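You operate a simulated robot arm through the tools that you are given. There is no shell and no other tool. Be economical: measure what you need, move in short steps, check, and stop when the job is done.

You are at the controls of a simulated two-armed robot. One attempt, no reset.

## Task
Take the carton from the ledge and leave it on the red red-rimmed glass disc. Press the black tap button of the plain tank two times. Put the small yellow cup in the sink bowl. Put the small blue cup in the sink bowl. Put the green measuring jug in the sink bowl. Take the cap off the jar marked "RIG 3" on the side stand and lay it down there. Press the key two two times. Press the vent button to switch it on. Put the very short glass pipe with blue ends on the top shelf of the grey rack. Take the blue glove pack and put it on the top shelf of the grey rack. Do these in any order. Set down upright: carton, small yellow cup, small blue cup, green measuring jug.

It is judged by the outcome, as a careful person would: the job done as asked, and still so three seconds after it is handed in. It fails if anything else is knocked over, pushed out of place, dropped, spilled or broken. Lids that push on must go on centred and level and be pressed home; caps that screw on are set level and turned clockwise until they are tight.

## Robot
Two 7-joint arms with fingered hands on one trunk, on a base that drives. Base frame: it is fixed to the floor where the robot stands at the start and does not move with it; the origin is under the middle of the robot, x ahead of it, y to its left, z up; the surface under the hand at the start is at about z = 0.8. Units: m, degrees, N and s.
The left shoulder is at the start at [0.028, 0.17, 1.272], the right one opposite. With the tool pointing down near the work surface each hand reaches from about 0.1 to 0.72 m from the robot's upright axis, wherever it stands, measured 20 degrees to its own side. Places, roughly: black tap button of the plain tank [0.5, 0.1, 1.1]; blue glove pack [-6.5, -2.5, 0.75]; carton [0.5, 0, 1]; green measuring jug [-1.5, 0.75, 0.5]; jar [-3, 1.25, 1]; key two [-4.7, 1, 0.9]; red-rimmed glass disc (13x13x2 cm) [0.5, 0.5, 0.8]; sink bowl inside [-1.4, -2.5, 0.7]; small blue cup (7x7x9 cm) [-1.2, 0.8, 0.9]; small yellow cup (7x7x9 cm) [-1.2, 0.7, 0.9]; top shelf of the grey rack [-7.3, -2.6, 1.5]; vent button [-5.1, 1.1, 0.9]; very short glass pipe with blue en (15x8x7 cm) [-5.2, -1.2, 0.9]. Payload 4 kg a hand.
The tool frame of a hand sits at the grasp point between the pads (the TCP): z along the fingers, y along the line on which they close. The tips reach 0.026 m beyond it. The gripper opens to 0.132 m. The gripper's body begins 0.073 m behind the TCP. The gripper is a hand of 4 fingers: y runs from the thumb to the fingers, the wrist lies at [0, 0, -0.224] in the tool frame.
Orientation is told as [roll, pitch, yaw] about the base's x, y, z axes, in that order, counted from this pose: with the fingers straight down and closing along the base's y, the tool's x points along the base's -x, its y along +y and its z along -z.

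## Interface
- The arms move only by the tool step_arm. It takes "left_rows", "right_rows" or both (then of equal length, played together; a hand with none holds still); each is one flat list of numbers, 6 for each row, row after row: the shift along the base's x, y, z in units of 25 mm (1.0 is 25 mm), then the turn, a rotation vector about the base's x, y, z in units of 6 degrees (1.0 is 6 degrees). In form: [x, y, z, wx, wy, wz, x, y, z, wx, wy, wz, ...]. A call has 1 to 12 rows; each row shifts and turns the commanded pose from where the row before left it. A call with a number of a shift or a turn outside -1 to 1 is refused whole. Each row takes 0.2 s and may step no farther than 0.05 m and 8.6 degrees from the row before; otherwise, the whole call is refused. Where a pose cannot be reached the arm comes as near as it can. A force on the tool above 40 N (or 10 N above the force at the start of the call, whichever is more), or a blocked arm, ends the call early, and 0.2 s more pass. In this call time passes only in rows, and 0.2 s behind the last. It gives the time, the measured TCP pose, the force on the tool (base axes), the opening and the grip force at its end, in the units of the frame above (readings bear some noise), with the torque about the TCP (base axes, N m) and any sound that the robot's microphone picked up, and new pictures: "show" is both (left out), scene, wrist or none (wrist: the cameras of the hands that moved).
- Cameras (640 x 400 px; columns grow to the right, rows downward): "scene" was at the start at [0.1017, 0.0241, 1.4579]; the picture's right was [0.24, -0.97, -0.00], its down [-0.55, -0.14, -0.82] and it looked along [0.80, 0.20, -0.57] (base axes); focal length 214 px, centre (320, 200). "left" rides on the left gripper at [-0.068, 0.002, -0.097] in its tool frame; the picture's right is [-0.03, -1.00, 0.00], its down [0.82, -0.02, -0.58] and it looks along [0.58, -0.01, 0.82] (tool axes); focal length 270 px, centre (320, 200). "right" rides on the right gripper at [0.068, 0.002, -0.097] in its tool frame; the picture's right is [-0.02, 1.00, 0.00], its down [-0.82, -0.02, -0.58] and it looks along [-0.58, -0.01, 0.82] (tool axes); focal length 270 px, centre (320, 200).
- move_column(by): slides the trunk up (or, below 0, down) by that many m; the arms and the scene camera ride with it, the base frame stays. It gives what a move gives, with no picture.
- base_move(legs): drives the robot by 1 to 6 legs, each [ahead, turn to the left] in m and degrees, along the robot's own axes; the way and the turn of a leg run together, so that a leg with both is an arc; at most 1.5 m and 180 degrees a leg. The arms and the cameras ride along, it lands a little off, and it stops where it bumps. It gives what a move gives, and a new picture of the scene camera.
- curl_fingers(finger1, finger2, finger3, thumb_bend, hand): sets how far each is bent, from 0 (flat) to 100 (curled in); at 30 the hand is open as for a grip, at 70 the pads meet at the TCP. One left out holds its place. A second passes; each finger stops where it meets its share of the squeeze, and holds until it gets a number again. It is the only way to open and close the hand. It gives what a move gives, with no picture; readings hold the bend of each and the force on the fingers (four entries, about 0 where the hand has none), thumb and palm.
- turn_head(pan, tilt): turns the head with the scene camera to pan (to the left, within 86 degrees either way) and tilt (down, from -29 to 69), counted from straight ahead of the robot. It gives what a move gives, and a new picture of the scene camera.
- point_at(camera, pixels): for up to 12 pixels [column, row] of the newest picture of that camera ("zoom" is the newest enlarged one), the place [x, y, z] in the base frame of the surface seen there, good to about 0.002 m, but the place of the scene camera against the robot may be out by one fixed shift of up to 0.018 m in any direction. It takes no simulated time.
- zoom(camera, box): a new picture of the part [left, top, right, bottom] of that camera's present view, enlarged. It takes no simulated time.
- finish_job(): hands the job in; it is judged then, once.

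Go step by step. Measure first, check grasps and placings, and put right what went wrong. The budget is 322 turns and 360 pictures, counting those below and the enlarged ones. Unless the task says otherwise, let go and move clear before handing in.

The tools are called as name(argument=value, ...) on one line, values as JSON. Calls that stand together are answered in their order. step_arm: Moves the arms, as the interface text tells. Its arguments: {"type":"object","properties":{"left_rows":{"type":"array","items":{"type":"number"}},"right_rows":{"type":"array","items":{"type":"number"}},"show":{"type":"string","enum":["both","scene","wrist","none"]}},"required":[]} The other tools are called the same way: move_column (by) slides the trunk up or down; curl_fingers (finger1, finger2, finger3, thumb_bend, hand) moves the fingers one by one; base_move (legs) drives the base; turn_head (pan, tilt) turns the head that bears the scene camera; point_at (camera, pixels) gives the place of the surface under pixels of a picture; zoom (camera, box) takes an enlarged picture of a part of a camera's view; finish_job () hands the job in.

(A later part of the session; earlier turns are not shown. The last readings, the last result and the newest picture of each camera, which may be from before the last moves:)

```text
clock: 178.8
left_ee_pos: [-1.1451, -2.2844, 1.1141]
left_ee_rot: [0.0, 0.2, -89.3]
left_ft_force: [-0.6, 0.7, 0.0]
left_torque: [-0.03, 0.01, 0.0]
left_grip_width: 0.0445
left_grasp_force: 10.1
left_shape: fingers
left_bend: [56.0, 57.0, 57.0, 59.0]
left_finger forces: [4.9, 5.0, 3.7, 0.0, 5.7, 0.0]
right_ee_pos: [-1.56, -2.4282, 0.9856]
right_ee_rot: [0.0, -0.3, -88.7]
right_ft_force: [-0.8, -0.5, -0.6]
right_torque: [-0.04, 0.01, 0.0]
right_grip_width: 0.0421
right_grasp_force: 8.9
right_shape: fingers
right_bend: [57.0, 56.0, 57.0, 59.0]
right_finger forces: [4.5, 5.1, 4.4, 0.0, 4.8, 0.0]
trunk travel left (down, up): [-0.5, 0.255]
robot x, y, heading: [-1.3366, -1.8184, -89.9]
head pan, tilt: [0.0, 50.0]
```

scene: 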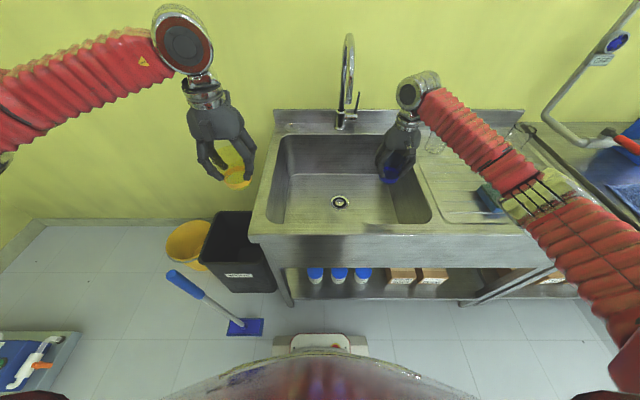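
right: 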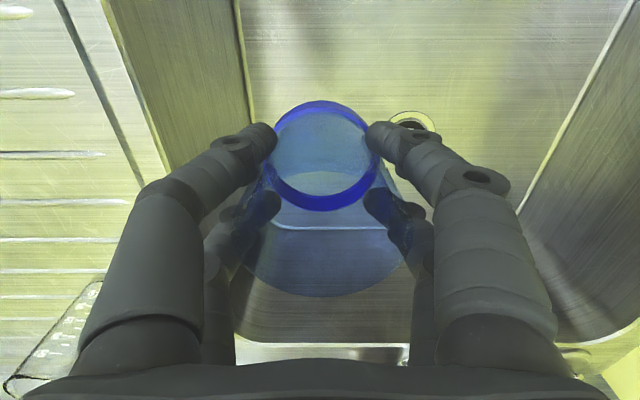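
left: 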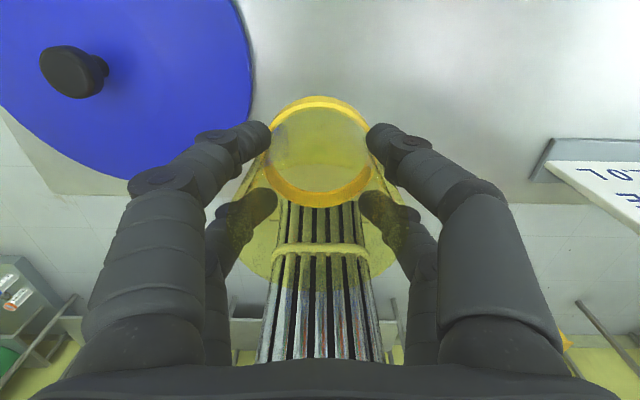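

point_at(camera="right", pixels=[[245, 60], [252, 100], [300, 60], [220, 80], [400, 60], [410, 120], [560, 120], [150, 100], [320, 225], [430, 345]])

```text
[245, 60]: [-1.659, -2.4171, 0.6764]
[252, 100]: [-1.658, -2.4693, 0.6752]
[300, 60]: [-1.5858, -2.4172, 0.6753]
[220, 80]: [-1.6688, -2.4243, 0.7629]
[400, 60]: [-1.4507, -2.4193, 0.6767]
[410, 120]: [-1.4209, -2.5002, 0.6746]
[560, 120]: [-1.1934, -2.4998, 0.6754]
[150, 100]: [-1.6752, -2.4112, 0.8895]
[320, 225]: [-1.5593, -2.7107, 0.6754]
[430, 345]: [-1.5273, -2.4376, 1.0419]
```

The floor is at z 0.6755 and the wall at x -1.66, so there is room. Lowering the blue cup toward the floor.

step_arm(right_rows=[0, 0, -1, 0, 0, 0, 0, 0, -1, 0, 0, 0, 0, 0, -1, 0, 0, 0, 0, 0, -1, 0, 0, 0, 0, 0, -1, 0, 0, 0, 0, 0, -1, 0, 0, 0, 0, 0, -1, 0, 0, 0, 0, 0, -1, 0, 0, 0, 0, 0, -1, 0, 0, 0])

```text
clock: 180.8
left_ee_pos: [-1.146, -2.2838, 1.1134]
left_ee_rot: [0.2, 0.2, -89.3]
left_ft_force: [0.1, 0.4, -1.6]
left_torque: [0.02, -0.01, 0.0]
left_grip_width: 0.0449
left_grasp_force: 9.2
left_shape: fingers
left_bend: [56.0, 57.0, 57.0, 59.0]
left_finger forces: [4.9, 5.0, 3.6, 0.0, 5.8, 0.1]
right_ee_pos: [-1.5614, -2.4274, 0.7603]
right_ee_rot: [0.0, -0.3, -88.8]
right_ft_force: [0.1, 0.7, -0.9]
right_torque: [0.0, 0.01, 0.0]
right_grip_width: 0.0419
right_grasp_force: 9.6
right_shape: fingers
right_bend: [57.0, 56.0, 57.0, 59.0]
right_finger forces: [4.4, 5.1, 4.4, 0.0, 4.8, 0.1]
trunk travel left (down, up): [-0.5, 0.255]
robot x, y, heading: [-1.3374, -1.8227, -89.6]
head pan, tilt: [0.0, 50.0]
```

scene: 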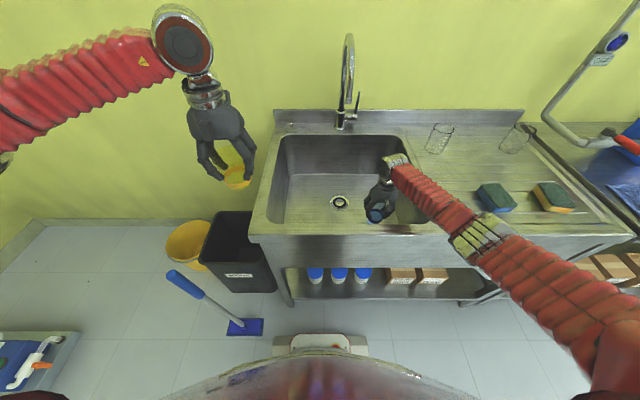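
right: 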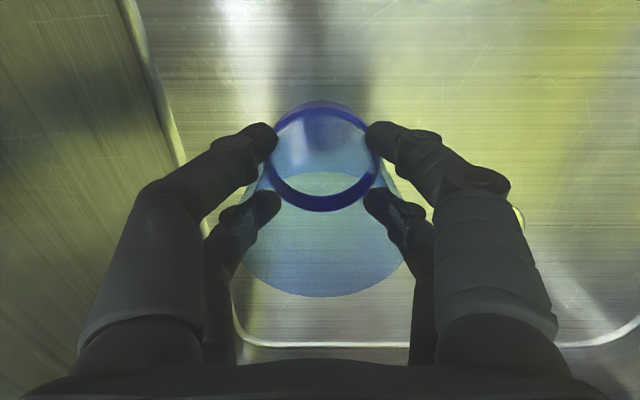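

step_arm(right_rows=[0, 0, -0.4, 0, 0, 0, 0, 0, -0.3, 0, 0, 0, 0, 0, -0.2, 0, 0, 0], show="none")

```text
clock: 181.6
left_ee_pos: [-1.1454, -2.287, 1.1146]
left_ee_rot: [0.1, 0.3, -89.3]
left_ft_force: [0.2, -0.2, -0.9]
left_torque: [0.0, -0.02, 0.01]
left_grip_width: 0.0446
left_grasp_force: 9.7
left_shape: fingers
left_bend: [56.0, 57.0, 57.0, 59.0]
left_finger forces: [4.9, 5.1, 3.7, 0.1, 5.8, 0.0]
right_ee_pos: [-1.5603, -2.4275, 0.7392]
right_ee_rot: [0.1, -0.2, -88.7]
right_ft_force: [-0.3, 0.1, 0.0]
right_torque: [0.0, 0.02, 0.02]
right_grip_width: 0.042
right_grasp_force: 9.4
right_shape: fingers
right_bend: [57.0, 56.0, 57.0, 60.0]
right_finger forces: [4.4, 5.2, 4.4, 0.0, 4.8, 0.0]
trunk travel left (down, up): [-0.5, 0.255]
robot x, y, heading: [-1.3386, -1.8253, -89.6]
head pan, tilt: [0.0, 50.0]
```

step_arm(right_rows=[0, 0, -0.15, 0, 0, 0, 0, 0, -0.1, 0, 0, 0], show="none")

```text
clock: 182.2
left_ee_pos: [-1.1448, -2.2836, 1.1149]
left_ee_rot: [0.1, 0.2, -89.3]
left_ft_force: [0.1, -1.0, -0.3]
left_torque: [0.0, -0.01, -0.02]
left_grip_width: 0.0447
left_grasp_force: 9.8
left_shape: fingers
left_bend: [56.0, 57.0, 57.0, 59.0]
left_finger forces: [4.9, 5.0, 3.7, 0.0, 5.8, 0.1]
right_ee_pos: [-1.5596, -2.4269, 0.7345]
right_ee_rot: [0.0, -0.6, -88.8]
right_ft_force: [-1.1, 3.6, 16.2]
right_torque: [0.12, 0.02, -0.01]
right_grip_width: 0.0417
right_grasp_force: 11.0
right_shape: fingers
right_bend: [58.0, 57.0, 57.0, 60.0]
right_finger forces: [6.0, 5.2, 4.7, 0.1, 6.7, 0.0]
trunk travel left (down, up): [-0.5, 0.255]
robot x, y, heading: [-1.3387, -1.8234, -89.8]
head pan, tilt: [0.0, 50.0]
```

Contact at 16 N. I'll release and rise.

step_arm(right_rows=[0, 0, 0.1, 0, 0, 0], show="none")

curl_fingers(hand="right", finger1=41, finger2=41, finger3=41, thumb_bend=41)

step_arm(right_rows=[0, 0, 0.5, 0, 0, 0, 0, 0, 1, 0, 0, 0, 0, 0, 1, 0, 0, 0, 0, 0, 1, 0, 0, 0, 0, 0, 1, 0, 0, 0, 0, 0, 1, 0, 0, 0, 0, 0, 1, 0, 0, 0, 0, 0, 1, 0, 0, 0, 0, 0, 1, 0, 0, 0, 0, 0, 1, 0, 0, 0, 0, 0, 1, 0, 0, 0, 0, 0, 1, 0, 0, 0])

```text
clock: 182.6
left_ee_pos: [-1.1454, -2.2839, 1.1171]
left_ee_rot: [0.2, 0.2, -89.4]
left_ft_force: [0.0, 0.5, -0.6]
left_torque: [0.03, -0.02, 0.05]
left_grip_width: 0.0446
left_grasp_force: 9.4
left_shape: fingers
left_bend: [56.0, 57.0, 57.0, 59.0]
left_finger forces: [4.9, 5.0, 3.7, 0.0, 5.8, 0.1]
right_ee_pos: [-1.5604, -2.4266, 0.735]
right_ee_rot: [0.0, -0.3, -88.7]
right_ft_force: [-0.4, -0.4, 9.8]
right_torque: [0.02, -0.02, 0.02]
right_grip_width: 0.0415
right_grasp_force: 11.6
right_shape: fingers
right_bend: [58.0, 57.0, 57.0, 60.0]
right_finger forces: [5.5, 5.8, 5.3, 0.0, 6.0, 0.1]
trunk travel left (down, up): [-0.5, 0.255]
robot x, y, heading: [-1.341, -1.8191, -89.8]
head pan, tilt: [0.0, 50.0]
```

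```text
clock: 183.6
left_ee_pos: [-1.1464, -2.2843, 1.1147]
left_ee_rot: [0.1, 0.1, -89.3]
left_ft_force: [0.5, -0.3, -0.3]
left_torque: [-0.03, 0.0, 0.01]
left_grip_width: 0.0448
left_grasp_force: 10.0
left_shape: fingers
left_bend: [56.0, 57.0, 57.0, 59.0]
left_finger forces: [4.9, 4.9, 3.6, 0.0, 5.8, 0.0]
right_ee_pos: [-1.5615, -2.4277, 0.7355]
right_ee_rot: [0.0, -0.3, -88.7]
right_ft_force: [-0.7, 0.5, 0.0]
right_torque: [0.01, -0.02, 0.02]
right_grip_width: 0.0957
right_grasp_force: 0.0
right_shape: fingers
right_bend: [41.0, 41.0, 41.0, 41.0]
right_finger forces: [0.0, 0.1, 0.0, 0.0, 0.0, 0.0]
trunk travel left (down, up): [-0.5, 0.255]
robot x, y, heading: [-1.3387, -1.8211, -90.0]
head pan, tilt: [0.0, 50.0]
```

```text
clock: 186.2
left_ee_pos: [-1.1451, -2.2836, 1.1145]
left_ee_rot: [0.1, 0.2, -89.3]
left_ft_force: [-0.4, -0.4, -0.9]
left_torque: [0.0, 0.0, -0.02]
left_grip_width: 0.0447
left_grasp_force: 9.8
left_shape: fingers
left_bend: [56.0, 57.0, 57.0, 59.0]
left_finger forces: [5.0, 5.0, 3.8, 0.1, 5.8, 0.0]
right_ee_pos: [-1.562, -2.4272, 1.023]
right_ee_rot: [0.0, -0.3, -88.7]
right_ft_force: [0.4, -0.3, 1.5]
right_torque: [0.02, 0.03, -0.02]
right_grip_width: 0.0957
right_grasp_force: 0.2
right_shape: fingers
right_bend: [41.0, 41.0, 41.0, 41.0]
right_finger forces: [0.0, 0.0, 0.1, 0.1, 0.0, 0.0]
trunk travel left (down, up): [-0.5, 0.255]
robot x, y, heading: [-1.3384, -1.82, -90.0]
head pan, tilt: [0.0, 50.0]
```

scene: 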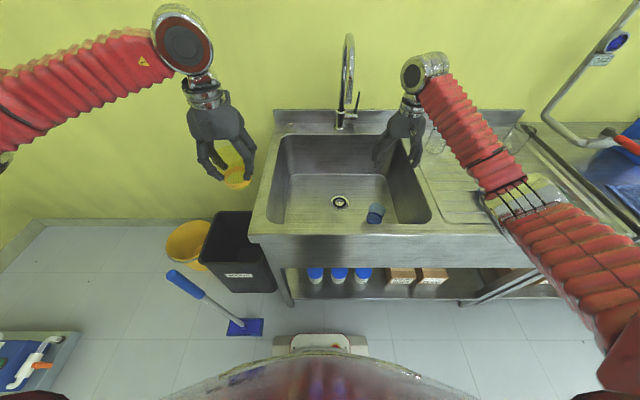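
right: 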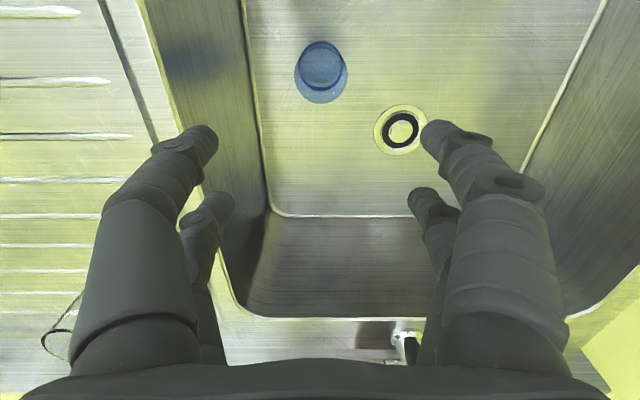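

The blue cup stands upright in the bowl. I'll back the right hand off while the left carries the yellow cup over the bowl.

step_arm(right_rows=[-0.4, 1, 0.5, 0, 0, 0, -0.4, 1, 0.5, 0, 0, 0, -0.4, 1, 0.5, 0, 0, 0, -0.4, 1, 0.5, 0, 0, 0, -0.4, 1, 0.5, 0, 0, 0, -0.4, 1, 0.5, 0, 0, 0, 0, 0, 0, 0, 0, 0, 0, 0, 0, 0, 0, 0, 0, 0, 0, 0, 0, 0, 0, 0, 0, 0, 0, 0, 0, 0, 0, 0, 0, 0, 0, 0, 0, 0, 0, 0], left_rows=[-0.97, -0.34, 0, 0, 0, 0, -0.97, -0.34, 0, 0, 0, 0, -0.97, -0.34, 0, 0, 0, 0, -0.97, -0.34, 0, 0, 0, 0, -0.97, -0.34, 0, 0, 0, 0, -0.97, -0.34, 0, 0, 0, 0, -0.97, -0.34, 0, 0, 0, 0, -0.97, -0.34, 0, 0, 0, 0, -0.97, -0.34, 0, 0, 0, 0, -0.97, -0.34, 0, 0, 0, 0, -0.97, -0.34, 0, 0, 0, 0, -0.97, -0.34, 0, 0, 0, 0], show="scene")

step_arm(left_rows=[0, 0, -1, 0, 0, 0, 0, 0, -1, 0, 0, 0, 0, 0, -1, 0, 0, 0, 0, 0, -1, 0, 0, 0, 0, 0, -1, 0, 0, 0, 0, 0, -1, 0, 0, 0])

```text
clock: 188.8
left_ee_pos: [-1.4393, -2.385, 1.1139]
left_ee_rot: [0.2, 0.2, -89.3]
left_ft_force: [-0.1, 0.6, -0.2]
left_torque: [0.0, -0.01, -0.01]
left_grip_width: 0.0449
left_grasp_force: 9.7
left_shape: fingers
left_bend: [56.0, 57.0, 57.0, 59.0]
left_finger forces: [4.9, 4.9, 3.6, 0.0, 5.7, 0.0]
right_ee_pos: [-1.6214, -2.278, 1.0972]
right_ee_rot: [0.0, -0.3, -88.7]
right_ft_force: [-0.5, 0.0, -0.5]
right_torque: [0.0, -0.02, 0.02]
right_grip_width: 0.0961
right_grasp_force: 0.0
right_shape: fingers
right_bend: [41.0, 41.0, 41.0, 41.0]
right_finger forces: [0.1, 0.1, 0.0, 0.0, 0.0, 0.0]
trunk travel left (down, up): [-0.5, 0.255]
robot x, y, heading: [-1.3366, -1.8232, -89.7]
head pan, tilt: [0.0, 50.0]
```

scene: 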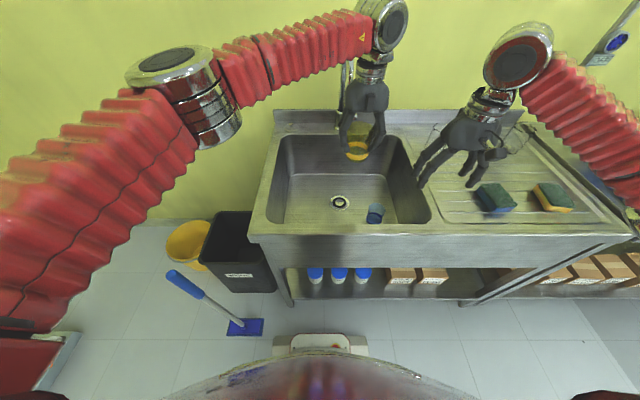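

```text
clock: 190.2
left_ee_pos: [-1.4373, -2.3864, 0.9639]
left_ee_rot: [0.2, 0.2, -89.3]
left_ft_force: [-0.1, -0.4, 0.5]
left_torque: [0.0, 0.02, 0.03]
left_grip_width: 0.0446
left_grasp_force: 9.6
left_shape: fingers
left_bend: [56.0, 57.0, 57.0, 59.0]
left_finger forces: [4.9, 4.9, 3.6, 0.0, 5.6, 0.0]
right_ee_pos: [-1.6208, -2.2772, 1.0973]
right_ee_rot: [0.0, -0.2, -88.7]
right_ft_force: [-0.5, -0.1, 0.3]
right_torque: [-0.02, -0.02, 0.01]
right_grip_width: 0.0959
right_grasp_force: 0.0
right_shape: fingers
right_bend: [41.0, 41.0, 41.0, 41.0]
right_finger forces: [0.0, 0.0, 0.0, 0.0, 0.1, 0.1]
trunk travel left (down, up): [-0.5, 0.255]
robot x, y, heading: [-1.3363, -1.8216, -89.9]
head pan, tilt: [0.0, 50.0]
```

scene: 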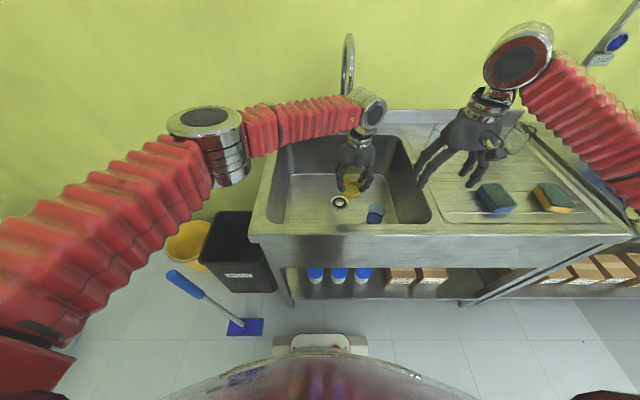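
left: 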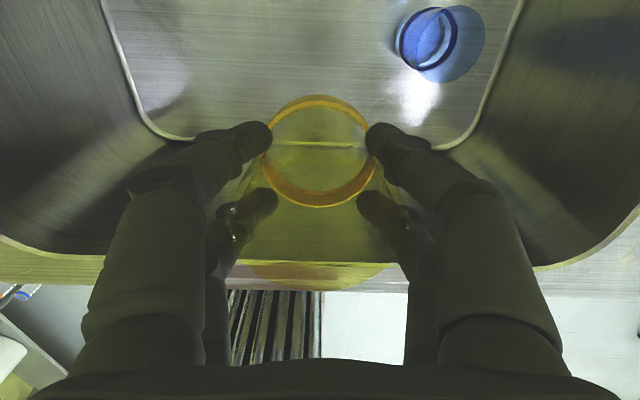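

point_at(camera="left", pixels=[[220, 133], [230, 80], [425, 62], [450, 140]])

step_arm(left_rows=[0, -0.2, -1, 0, 0, 0, 0, 0, -1, 0, 0, 0, 0, 0, -1, 0, 0, 0, 0, 0, -1, 0, 0, 0, 0, 0, -1, 0, 0, 0, 0, 0, -1, 0, 0, 0, 0, 0, -1, 0, 0, 0, 0, 0, -1, 0, 0, 0], show="wrist")

```text
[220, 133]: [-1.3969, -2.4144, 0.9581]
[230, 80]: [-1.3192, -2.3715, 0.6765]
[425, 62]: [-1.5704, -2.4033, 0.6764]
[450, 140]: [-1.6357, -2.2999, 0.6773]
```

```text
clock: 192.0
left_ee_pos: [-1.4324, -2.3933, 0.8149]
left_ee_rot: [0.3, 0.1, -89.0]
left_ft_force: [-0.6, -0.1, -0.6]
left_torque: [0.01, 0.02, 0.03]
left_grip_width: 0.0448
left_grasp_force: 9.2
left_shape: fingers
left_bend: [56.0, 57.0, 57.0, 59.0]
left_finger forces: [4.8, 4.7, 3.7, 0.0, 5.7, 0.0]
left hand out of reach, approached as far as the arm can: row 7, 8
right_ee_pos: [-1.6205, -2.2765, 1.0978]
right_ee_rot: [0.0, -0.2, -88.7]
right_ft_force: [-1.0, 0.4, -0.1]
right_torque: [-0.01, 0.02, -0.01]
right_grip_width: 0.0961
right_grasp_force: 0.1
right_shape: fingers
right_bend: [41.0, 41.0, 41.0, 41.0]
right_finger forces: [0.1, 0.1, 0.0, 0.0, 0.0, 0.1]
trunk travel left (down, up): [-0.5, 0.255]
robot x, y, heading: [-1.3401, -1.8209, -89.8]
head pan, tilt: [0.0, 50.0]
```

left: 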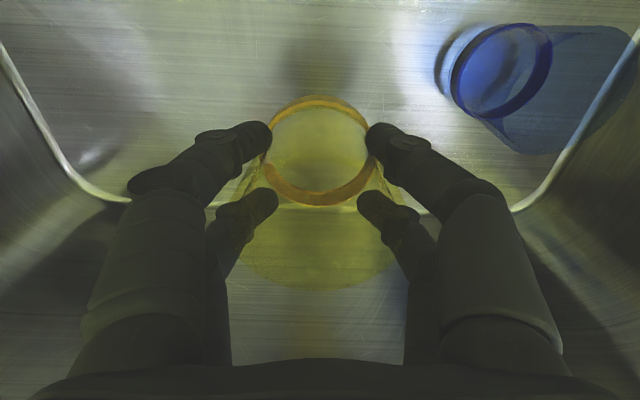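

The left arm is at its low limit. I'll lower the trunk gently the remaining ~0.07.

move_column(by=-0.065)

```text
clock: 193.0
left_ee_pos: [-1.4377, -2.3902, 0.7494]
left_ee_rot: [0.1, 0.1, -89.3]
left_ft_force: [-0.5, -0.4, -0.4]
left_torque: [0.04, 0.02, 0.02]
left_grip_width: 0.0444
left_grasp_force: 9.1
left_shape: fingers
left_bend: [56.0, 57.0, 57.0, 59.0]
left_finger forces: [5.0, 4.7, 3.7, 0.0, 5.5, 0.1]
right_ee_pos: [-1.6204, -2.2785, 1.0331]
right_ee_rot: [0.0, -0.5, -88.7]
right_ft_force: [0.2, 0.1, 0.7]
right_torque: [-0.04, 0.0, -0.02]
right_grip_width: 0.096
right_grasp_force: 0.1
right_shape: fingers
right_bend: [41.0, 41.0, 41.0, 41.0]
right_finger forces: [0.1, 0.0, 0.1, 0.0, 0.0, 0.0]
trunk travel left (down, up): [-0.435, 0.32]
robot x, y, heading: [-1.3371, -1.8218, -89.8]
head pan, tilt: [0.0, 50.0]
```

move_column(by=-0.013)

zoom(camera="left", box=[0, 0, 640, 400])

```text
clock: 193.6
left_ee_pos: [-1.437, -2.391, 0.736]
left_ee_rot: [0.2, 0.1, -89.3]
left_ft_force: [0.2, 2.0, 12.1]
left_torque: [0.09, -0.05, 0.01]
left_grip_width: 0.0441
left_grasp_force: 11.2
left_shape: fingers
left_bend: [56.0, 57.0, 58.0, 60.0]
left_finger forces: [5.5, 6.2, 5.1, 0.0, 6.0, 0.1]
right_ee_pos: [-1.6215, -2.2777, 1.0199]
right_ee_rot: [0.0, -0.4, -88.6]
right_ft_force: [-0.3, -0.2, 0.1]
right_torque: [0.04, 0.02, 0.03]
right_grip_width: 0.0961
right_grasp_force: 0.0
right_shape: fingers
right_bend: [41.0, 41.0, 41.0, 41.0]
right_finger forces: [0.0, 0.0, 0.0, 0.0, 0.0, 0.0]
trunk travel left (down, up): [-0.422, 0.333]
robot x, y, heading: [-1.3392, -1.8233, -89.7]
head pan, tilt: [0.0, 50.0]
```

```text
1.00 times, centred on (320, 200) of left (not enlarged: the box is as wide or as high as the picture)
```

zoom: 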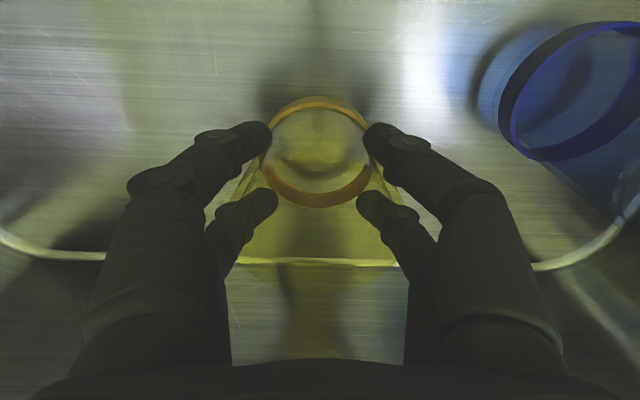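

Contact (12 N). I'll release and raise the left hand straight up, then raise the trunk back.

curl_fingers(hand="left", finger1=42, finger2=42, finger3=42, thumb_bend=42)

move_column(by=0.078)

step_arm(left_rows=[0, 0, 1, 0, 0, 0, 0, 0, 1, 0, 0, 0, 0, 0, 1, 0, 0, 0, 0, 0, 1, 0, 0, 0, 0, 0, 1, 0, 0, 0, 0, 0, 1, 0, 0, 0, 0, 0, 1, 0, 0, 0, 0, 0, 1, 0, 0, 0, 0, 0, 1, 0, 0, 0, 0, 0, 1, 0, 0, 0, 0, 0, 1, 0, 0, 0])

```text
clock: 194.6
left_ee_pos: [-1.4371, -2.3905, 0.7352]
left_ee_rot: [0.1, 0.1, -89.3]
left_ft_force: [0.0, 0.2, 0.4]
left_torque: [0.01, 0.02, 0.0]
left_grip_width: 0.0926
left_grasp_force: 0.1
left_shape: fingers
left_bend: [42.0, 42.0, 42.0, 42.0]
left_finger forces: [0.1, 0.0, 0.0, 0.0, 0.0, 0.0]
right_ee_pos: [-1.6211, -2.2777, 1.0192]
right_ee_rot: [-0.1, -0.3, -88.7]
right_ft_force: [0.9, 0.1, -0.2]
right_torque: [-0.02, 0.01, 0.0]
right_grip_width: 0.0958
right_grasp_force: 0.1
right_shape: fingers
right_bend: [41.0, 41.0, 41.0, 41.0]
right_finger forces: [0.1, 0.0, 0.0, 0.0, 0.0, 0.0]
trunk travel left (down, up): [-0.422, 0.333]
robot x, y, heading: [-1.3402, -1.8186, -89.6]
head pan, tilt: [0.0, 50.0]
```

```text
clock: 195.8
left_ee_pos: [-1.4189, -2.4036, 0.8123]
left_ee_rot: [0.7, -0.1, -87.8]
left_ft_force: [0.3, 0.4, -1.0]
left_torque: [-0.03, -0.04, 0.01]
left_grip_width: 0.0925
left_grasp_force: 0.1
left_shape: fingers
left_bend: [42.0, 42.0, 42.0, 42.0]
left_finger forces: [0.0, 0.1, 0.0, 0.0, 0.0, 0.0]
right_ee_pos: [-1.6216, -2.2786, 1.0973]
right_ee_rot: [0.0, -0.2, -88.7]
right_ft_force: [0.3, -0.3, 0.8]
right_torque: [0.01, -0.02, 0.0]
right_grip_width: 0.096
right_grasp_force: 0.1
right_shape: fingers
right_bend: [41.0, 41.0, 41.0, 41.0]
right_finger forces: [0.0, 0.0, 0.0, 0.0, 0.0, 0.0]
trunk travel left (down, up): [-0.5, 0.255]
robot x, y, heading: [-1.337, -1.8238, -90.0]
head pan, tilt: [0.0, 50.0]
```

```text
clock: 198.2
left_ee_pos: [-1.4369, -2.3909, 1.0895]
left_ee_rot: [0.1, 0.2, -89.4]
left_ft_force: [0.5, 0.1, 0.1]
left_torque: [-0.02, 0.0, 0.02]
left_grip_width: 0.0929
left_grasp_force: 0.0
left_shape: fingers
left_bend: [42.0, 42.0, 42.0, 42.0]
left_finger forces: [0.1, 0.1, 0.0, 0.0, 0.0, 0.1]
right_ee_pos: [-1.6215, -2.2769, 1.0972]
right_ee_rot: [0.0, -0.2, -88.7]
right_ft_force: [0.1, -0.1, -0.2]
right_torque: [-0.01, 0.03, 0.02]
right_grip_width: 0.0962
right_grasp_force: 0.1
right_shape: fingers
right_bend: [41.0, 41.0, 41.0, 41.0]
right_finger forces: [0.0, 0.1, 0.0, 0.1, 0.0, 0.1]
trunk travel left (down, up): [-0.5, 0.255]
robot x, y, heading: [-1.3365, -1.8217, -90.0]
head pan, tilt: [0.0, 50.0]
```

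scene: 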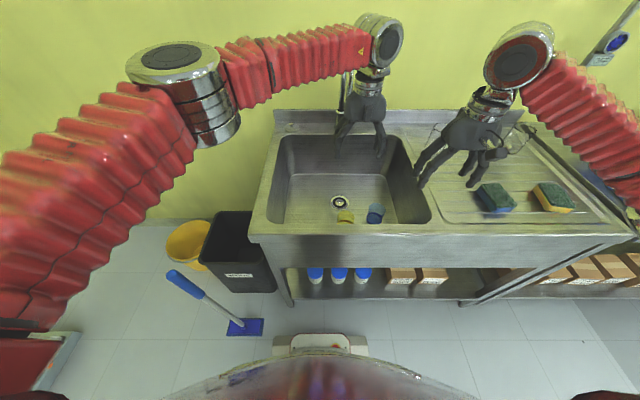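
left: 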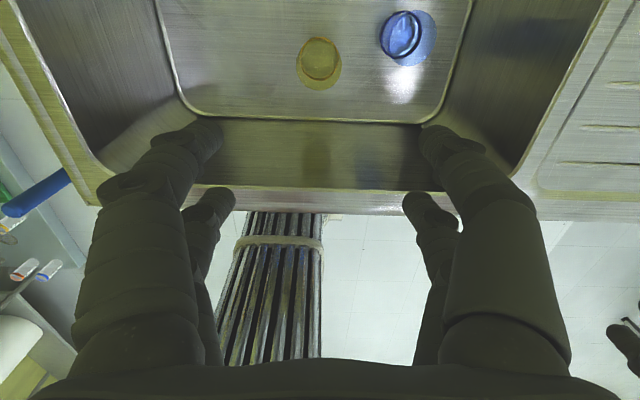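

Both cups stand upright in the bowl. I'll tuck both hands back near the robot and back away from the sink.

step_arm(left_rows=[1, 0.4, 0.1, 0, 0, 0, 1, 0.4, 0.1, 0, 0, 0, 1, 0.4, 0.1, 0, 0, 0, 1, 0.4, 0.1, 0, 0, 0, 1, 0.4, 0.1, 0, 0, 0, 1, 0.4, 0.1, 0, 0, 0, 1, 0.4, 0.1, 0, 0, 0, 1, 0.4, 0.1, 0, 0, 0, 1, 0.4, 0.1, 0, 0, 0, 1, 0.4, 0.1, 0, 0, 0], right_rows=[0.4, 0.2, 0.1, 0, 0, 0, 0.4, 0.2, 0.1, 0, 0, 0, 0.4, 0.2, 0.1, 0, 0, 0, 0.4, 0.2, 0.1, 0, 0, 0, 0.4, 0.2, 0.1, 0, 0, 0, 0.4, 0.2, 0.1, 0, 0, 0, 0.4, 0.2, 0.1, 0, 0, 0, 0.4, 0.2, 0.1, 0, 0, 0, 0.4, 0.2, 0.1, 0, 0, 0, 0.4, 0.2, 0.1, 0, 0, 0], show="none")

base_move(legs=[[-0.4, 0], [0, -45]])

base_move(legs=[[0, -45]])

```text
clock: 200.4
left_ee_pos: [-1.1858, -2.2912, 1.1147]
left_ee_rot: [0.1, 0.1, -89.3]
left_ft_force: [0.3, -0.4, 0.6]
left_torque: [0.0, 0.01, 0.02]
left_grip_width: 0.0926
left_grasp_force: 0.0
left_shape: fingers
left_bend: [42.0, 42.0, 42.0, 42.0]
left_finger forces: [0.1, 0.0, 0.1, 0.0, 0.1, 0.0]
right_ee_pos: [-1.5212, -2.2274, 1.1227]
right_ee_rot: [-0.1, -0.1, -88.7]
right_ft_force: [-0.7, 0.5, 0.3]
right_torque: [0.03, 0.0, 0.0]
right_grip_width: 0.0959
right_grasp_force: 0.0
right_shape: fingers
right_bend: [41.0, 41.0, 41.0, 41.0]
right_finger forces: [0.1, 0.0, 0.0, 0.0, 0.0, 0.1]
trunk travel left (down, up): [-0.5, 0.255]
robot x, y, heading: [-1.3402, -1.8217, -90.2]
head pan, tilt: [0.0, 50.0]
```

```text
clock: 205.2
left_ee_pos: [-1.5555, -1.8666, 1.1132]
left_ee_rot: [0.0, 0.1, -133.2]
left_ft_force: [0.5, 0.2, -0.5]
left_torque: [0.02, -0.01, -0.04]
left_grip_width: 0.0929
left_grasp_force: 0.0
left_shape: fingers
left_bend: [42.0, 42.0, 42.0, 42.0]
left_finger forces: [0.0, 0.1, 0.0, 0.0, 0.0, 0.0]
right_ee_pos: [-1.7517, -1.5894, 1.1227]
right_ee_rot: [0.0, -0.3, -132.6]
right_ft_force: [0.6, 0.4, 0.3]
right_torque: [-0.02, -0.01, -0.01]
right_grip_width: 0.0959
right_grasp_force: 0.0
right_shape: fingers
right_bend: [41.0, 41.0, 41.0, 41.0]
right_finger forces: [0.0, 0.0, 0.0, 0.0, 0.0, 0.0]
trunk travel left (down, up): [-0.5, 0.255]
robot x, y, heading: [-1.3071, -1.453, -133.6]
head pan, tilt: [0.0, 50.0]
```

scene: 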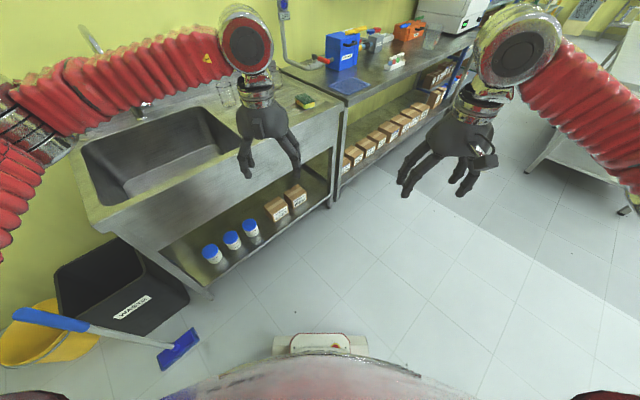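

```text
clock: 208.2
left_ee_pos: [-1.7769, -1.5653, 1.1152]
left_ee_rot: [0.4, 0.1, -178.1]
left_ft_force: [-0.1, 0.9, 0.2]
left_torque: [-0.09, 0.02, 0.0]
left_grip_width: 0.0929
left_grasp_force: 0.0
left_shape: fingers
left_bend: [42.0, 42.0, 42.0, 42.0]
left_finger forces: [0.0, 0.1, 0.1, 0.0, 0.0, 0.0]
right_ee_pos: [-1.7212, -1.2298, 1.1231]
right_ee_rot: [0.2, -0.4, -177.6]
right_ft_force: [0.2, 1.1, -0.5]
right_torque: [-0.06, 0.01, -0.01]
right_grip_width: 0.0963
right_grasp_force: 0.1
right_shape: fingers
right_bend: [41.0, 41.0, 41.0, 41.0]
right_finger forces: [0.0, 0.0, 0.0, 0.1, 0.0, 0.1]
trunk travel left (down, up): [-0.5, 0.255]
robot x, y, heading: [-1.3081, -1.4987, -177.9]
head pan, tilt: [0.0, 50.0]
stopped in leg 1: the robot was blocked; the commanded pose is now the measured one
```

scene: 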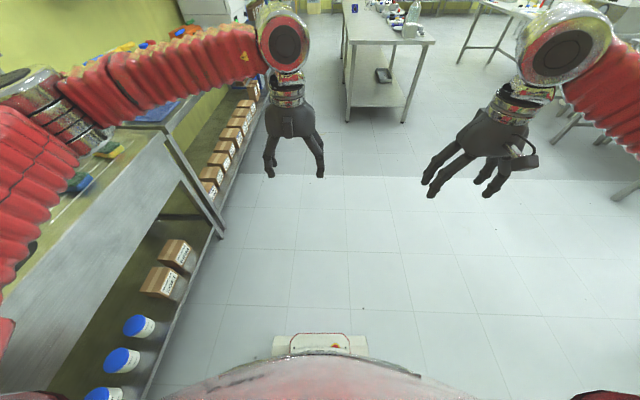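

base_move(legs=[[0.15, -40]])

turn_head(pan=-25, tilt=25)

```text
clock: 210.7
left_ee_pos: [-1.8501, -1.2054, 1.1143]
left_ee_rot: [0.2, 0.0, 141.7]
left_ft_force: [-0.2, 0.1, -0.5]
left_torque: [-0.02, -0.02, -0.02]
left_grip_width: 0.093
left_grasp_force: 0.1
left_shape: fingers
left_bend: [42.0, 42.0, 42.0, 42.0]
left_finger forces: [0.0, 0.1, 0.0, 0.0, 0.1, 0.0]
right_ee_pos: [-1.5885, -0.9863, 1.1242]
right_ee_rot: [0.0, -0.3, 142.1]
right_ft_force: [-0.5, -0.3, -0.6]
right_torque: [0.01, 0.02, 0.03]
right_grip_width: 0.0964
right_grasp_force: 0.1
right_shape: fingers
right_bend: [41.0, 41.0, 41.0, 41.0]
right_finger forces: [0.0, 0.0, 0.0, 0.0, 0.1, 0.0]
trunk travel left (down, up): [-0.5, 0.255]
robot x, y, heading: [-1.4697, -1.4824, 142.1]
head pan, tilt: [0.0, 50.0]
```

scene: 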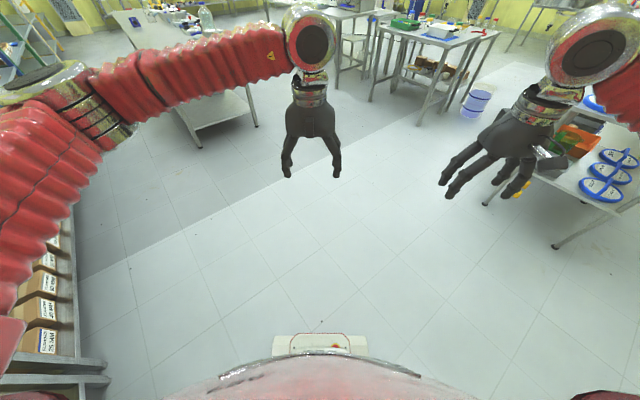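

```text
clock: 211.6
left_ee_pos: [-1.8526, -1.207, 1.1145]
left_ee_rot: [0.1, 0.2, 141.7]
left_ft_force: [-0.4, 0.3, -0.5]
left_torque: [-0.01, -0.04, -0.01]
left_grip_width: 0.0936
left_grasp_force: 0.0
left_shape: fingers
left_bend: [42.0, 42.0, 42.0, 42.0]
left_finger forces: [0.1, 0.1, 0.0, 0.1, 0.1, 0.0]
right_ee_pos: [-1.5907, -0.9886, 1.1253]
right_ee_rot: [-0.1, -0.3, 142.1]
right_ft_force: [0.2, 0.1, -0.1]
right_torque: [-0.01, -0.02, 0.0]
right_grip_width: 0.0965
right_grasp_force: 0.0
right_shape: fingers
right_bend: [41.0, 41.0, 41.0, 41.0]
right_finger forces: [0.0, 0.0, 0.0, 0.0, 0.0, 0.0]
trunk travel left (down, up): [-0.5, 0.255]
robot x, y, heading: [-1.4713, -1.4822, 142.0]
head pan, tilt: [-25.0, 25.0]
```

scene: 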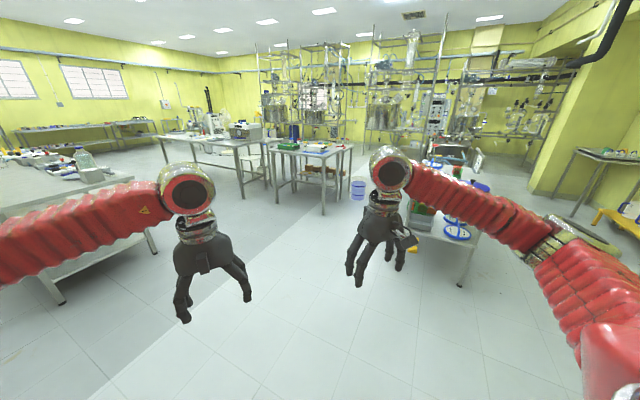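

There is free floor between the cup table and the next table. I'll measure the gap.

point_at(camera="scene", pixels=[[358, 198], [323, 213], [410, 248], [460, 285], [296, 150], [276, 205], [352, 150]])

zoom(camera="scene", box=[260, 130, 500, 290])

```text
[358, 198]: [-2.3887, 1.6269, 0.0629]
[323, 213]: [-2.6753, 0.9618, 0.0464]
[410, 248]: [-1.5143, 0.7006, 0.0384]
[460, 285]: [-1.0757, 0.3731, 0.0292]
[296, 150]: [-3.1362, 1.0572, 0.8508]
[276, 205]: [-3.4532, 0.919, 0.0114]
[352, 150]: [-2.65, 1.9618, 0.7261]
```

```text
2.50 times, centred on (380, 210) of scene
```

zoom: 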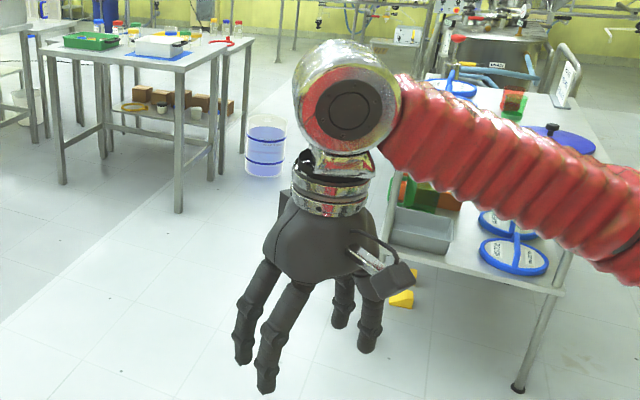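

The gap is about 1.1 m wide, with two yellow blocks on the floor near (-1.5,0.7). I'll drive around to the rear side of the cup table.

base_move(legs=[[0, -26], [1.3, 0], [0, -26]])

turn_head(pan=-40, tilt=45)

```text
clock: 221.3
left_ee_pos: [-2.0856, 0.1761, 1.1144]
left_ee_rot: [0.1, 0.2, 90.4]
left_ft_force: [-0.1, -0.4, -0.3]
left_torque: [-0.02, -0.01, 0.03]
left_grip_width: 0.0935
left_grasp_force: 0.0
left_shape: fingers
left_bend: [42.0, 42.0, 42.0, 42.0]
left_finger forces: [0.1, 0.1, 0.0, 0.1, 0.0, 0.0]
right_ee_pos: [-1.7506, 0.1083, 1.1242]
right_ee_rot: [-0.2, -0.2, 90.9]
right_ft_force: [-0.5, -0.2, -0.2]
right_torque: [-0.01, 0.02, 0.02]
right_grip_width: 0.0965
right_grasp_force: 0.1
right_shape: fingers
right_bend: [41.0, 41.0, 41.0, 41.0]
right_finger forces: [0.0, 0.0, 0.0, 0.0, 0.0, 0.0]
trunk travel left (down, up): [-0.5, 0.255]
robot x, y, heading: [-2.0857, -0.2952, 90.9]
head pan, tilt: [-25.0, 25.0]
```

scene: 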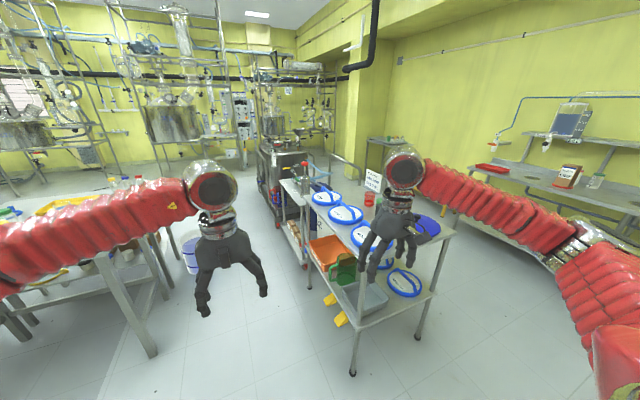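

```text
clock: 222.1
left_ee_pos: [-2.0868, 0.1727, 1.116]
left_ee_rot: [0.1, 0.2, 90.4]
left_ft_force: [0.1, -0.9, -0.2]
left_torque: [-0.01, -0.06, 0.04]
left_grip_width: 0.0933
left_grasp_force: 0.0
left_shape: fingers
left_bend: [42.0, 42.0, 42.0, 42.0]
left_finger forces: [0.0, 0.1, 0.1, 0.0, 0.1, 0.0]
right_ee_pos: [-1.7514, 0.1057, 1.1257]
right_ee_rot: [-0.2, -0.4, 90.9]
right_ft_force: [0.2, 0.5, 0.6]
right_torque: [0.0, -0.01, 0.03]
right_grip_width: 0.0966
right_grasp_force: 0.0
right_shape: fingers
right_bend: [41.0, 41.0, 41.0, 41.0]
right_finger forces: [0.0, 0.0, 0.0, 0.0, 0.0, 0.0]
trunk travel left (down, up): [-0.5, 0.255]
robot x, y, heading: [-2.0867, -0.2955, 90.9]
head pan, tilt: [-40.0, 45.0]
```

scene: 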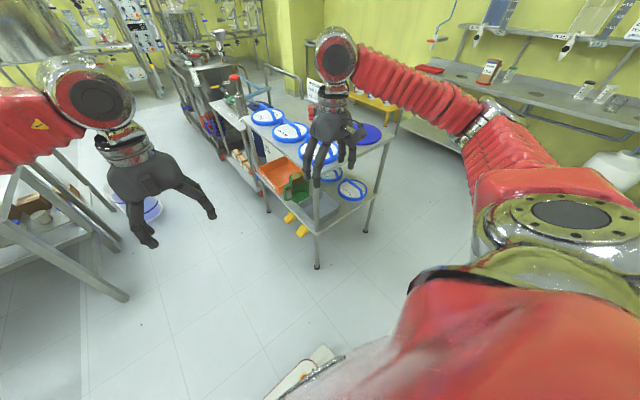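

zoom(camera="scene", box=[250, 130, 370, 240])

point_at(camera="scene", pixels=[[297, 190], [290, 185], [305, 195], [284, 190], [297, 203], [318, 212], [270, 175], [316, 235], [288, 218], [300, 230], [315, 160]])

```text
3.64 times, centred on (310, 185) of scene
```

zoom: 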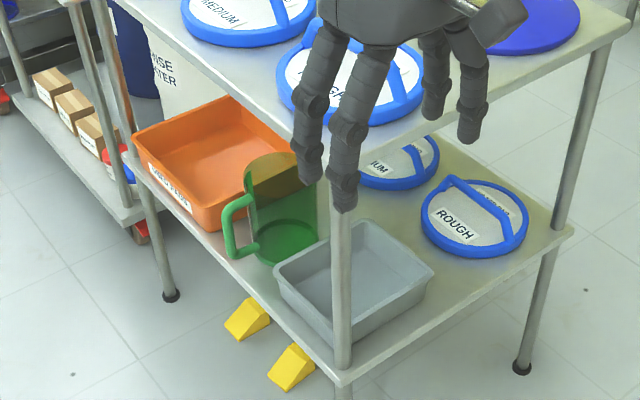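

```text
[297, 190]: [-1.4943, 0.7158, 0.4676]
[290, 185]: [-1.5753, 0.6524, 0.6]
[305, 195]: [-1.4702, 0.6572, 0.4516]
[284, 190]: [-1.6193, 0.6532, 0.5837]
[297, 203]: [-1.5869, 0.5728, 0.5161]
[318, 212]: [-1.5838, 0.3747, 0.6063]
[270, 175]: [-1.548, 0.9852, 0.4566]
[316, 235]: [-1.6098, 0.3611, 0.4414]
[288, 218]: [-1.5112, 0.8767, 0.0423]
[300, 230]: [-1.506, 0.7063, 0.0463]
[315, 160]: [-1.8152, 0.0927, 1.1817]
```

The jug stands at the rear edge of the lower shelf, handle facing the rear (-x), between a grey tray and an orange tray. I'll drive beside it and face +x, with the left arm toward the handle.

base_move(legs=[[0.72, 0], [0, -45]])

base_move(legs=[[0, -45]])

turn_head(pan=15, tilt=60)

```text
clock: 228.4
left_ee_pos: [-1.7665, 0.7416, 1.1154]
left_ee_rot: [0.3, 0.2, 46.3]
left_ft_force: [0.5, -0.5, 0.1]
left_torque: [0.02, 0.04, 0.02]
left_grip_width: 0.0932
left_grasp_force: 0.0
left_shape: fingers
left_bend: [42.0, 42.0, 42.0, 42.0]
left_finger forces: [0.1, 0.1, 0.0, 0.0, 0.1, 0.0]
right_ee_pos: [-1.5734, 0.4593, 1.1246]
right_ee_rot: [0.1, -0.3, 46.6]
right_ft_force: [0.2, 0.4, -0.3]
right_torque: [0.03, 0.05, -0.01]
right_grip_width: 0.0966
right_grasp_force: 0.1
right_shape: fingers
right_bend: [41.0, 41.0, 41.0, 41.0]
right_finger forces: [0.0, 0.0, 0.0, 0.0, 0.0, 0.1]
trunk travel left (down, up): [-0.5, 0.255]
robot x, y, heading: [-2.1312, 0.4371, 46.4]
head pan, tilt: [-40.0, 45.0]
stopped in leg 2: the robot was blocked; the commanded pose is now the measured one
```

scene: 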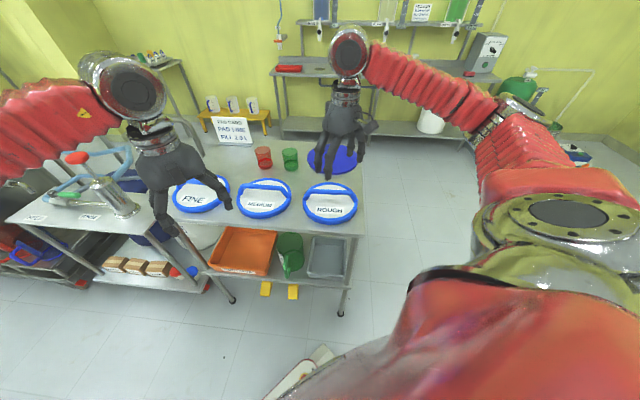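

```text
clock: 231.0
left_ee_pos: [-1.6512, 0.4153, 1.1181]
left_ee_rot: [0.5, 0.2, 3.7]
left_ft_force: [-0.9, -0.4, 0.8]
left_torque: [0.05, 0.01, 0.0]
left_grip_width: 0.0932
left_grasp_force: 0.1
left_shape: fingers
left_bend: [42.0, 42.0, 42.0, 42.0]
left_finger forces: [0.0, 0.1, 0.0, 0.1, 0.1, 0.0]
right_ee_pos: [-1.7012, 0.077, 1.1256]
right_ee_rot: [0.3, -0.3, 4.0]
right_ft_force: [0.2, -0.6, 0.5]
right_torque: [0.05, -0.02, 0.0]
right_grip_width: 0.0964
right_grasp_force: 0.0
right_shape: fingers
right_bend: [41.0, 41.0, 41.0, 41.0]
right_finger forces: [0.0, 0.1, 0.0, 0.0, 0.0, 0.1]
trunk travel left (down, up): [-0.5, 0.255]
robot x, y, heading: [-2.131, 0.4827, 2.6]
head pan, tilt: [-40.0, 45.0]
stopped in leg 1: the robot was blocked; the commanded pose is now the measured one
```

scene: 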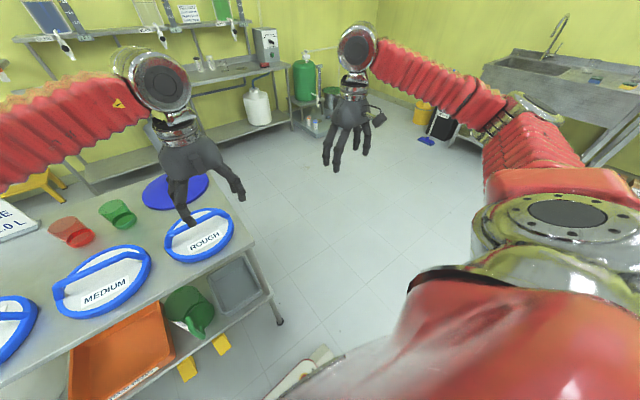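

```text
clock: 232.2
left_ee_pos: [-1.6515, 0.4201, 1.117]
left_ee_rot: [0.2, 0.2, 3.6]
left_ft_force: [0.0, -0.3, 0.1]
left_torque: [0.0, -0.01, 0.03]
left_grip_width: 0.0932
left_grasp_force: 0.1
left_shape: fingers
left_bend: [42.0, 42.0, 42.0, 42.0]
left_finger forces: [0.0, 0.1, 0.0, 0.1, 0.1, 0.0]
right_ee_pos: [-1.7008, 0.0799, 1.1264]
right_ee_rot: [-0.1, -0.4, 4.0]
right_ft_force: [0.3, -0.4, -0.1]
right_torque: [0.01, -0.01, 0.02]
right_grip_width: 0.0964
right_grasp_force: 0.0
right_shape: fingers
right_bend: [41.0, 41.0, 41.0, 41.0]
right_finger forces: [0.0, 0.0, 0.1, 0.1, 0.1, 0.0]
trunk travel left (down, up): [-0.5, 0.255]
robot x, y, heading: [-2.1264, 0.481, 2.4]
head pan, tilt: [15.0, 60.0]
```

scene: 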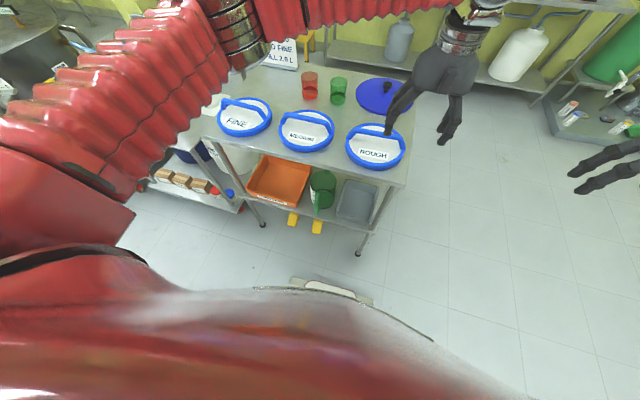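

zoom(camera="scene", box=[270, 150, 390, 225])

point_at(camera="zoom", pixels=[[258, 285], [258, 240], [262, 200], [275, 130], [315, 150], [300, 290], [275, 310], [330, 230], [240, 200], [350, 200], [235, 130], [250, 170]])

```text
5.33 times, centred on (330, 188) of scene
```

zoom: 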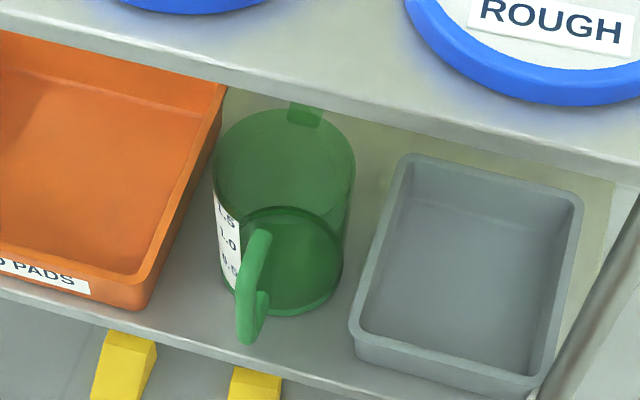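

```text
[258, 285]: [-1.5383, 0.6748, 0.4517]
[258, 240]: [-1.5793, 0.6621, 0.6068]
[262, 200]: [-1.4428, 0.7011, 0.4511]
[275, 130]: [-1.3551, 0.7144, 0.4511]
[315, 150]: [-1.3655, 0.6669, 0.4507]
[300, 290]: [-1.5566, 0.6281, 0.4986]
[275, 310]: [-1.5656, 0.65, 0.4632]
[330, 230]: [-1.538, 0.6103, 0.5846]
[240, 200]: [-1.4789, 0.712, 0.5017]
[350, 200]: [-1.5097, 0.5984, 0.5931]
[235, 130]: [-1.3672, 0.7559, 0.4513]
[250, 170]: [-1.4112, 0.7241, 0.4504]
```

point_at(camera="zoom", pixels=[[262, 232], [252, 250], [247, 270], [244, 290], [243, 310], [243, 335], [256, 310], [264, 296], [262, 260], [235, 260], [218, 230], [340, 260]])

```text
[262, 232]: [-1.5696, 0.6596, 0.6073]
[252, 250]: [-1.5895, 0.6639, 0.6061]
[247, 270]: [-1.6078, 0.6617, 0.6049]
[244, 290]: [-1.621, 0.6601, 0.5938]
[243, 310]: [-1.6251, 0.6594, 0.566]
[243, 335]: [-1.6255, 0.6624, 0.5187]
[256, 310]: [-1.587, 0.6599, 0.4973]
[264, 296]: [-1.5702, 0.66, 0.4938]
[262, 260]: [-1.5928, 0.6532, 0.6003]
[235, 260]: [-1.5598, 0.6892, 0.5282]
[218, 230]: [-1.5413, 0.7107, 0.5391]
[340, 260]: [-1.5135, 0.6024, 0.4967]
```

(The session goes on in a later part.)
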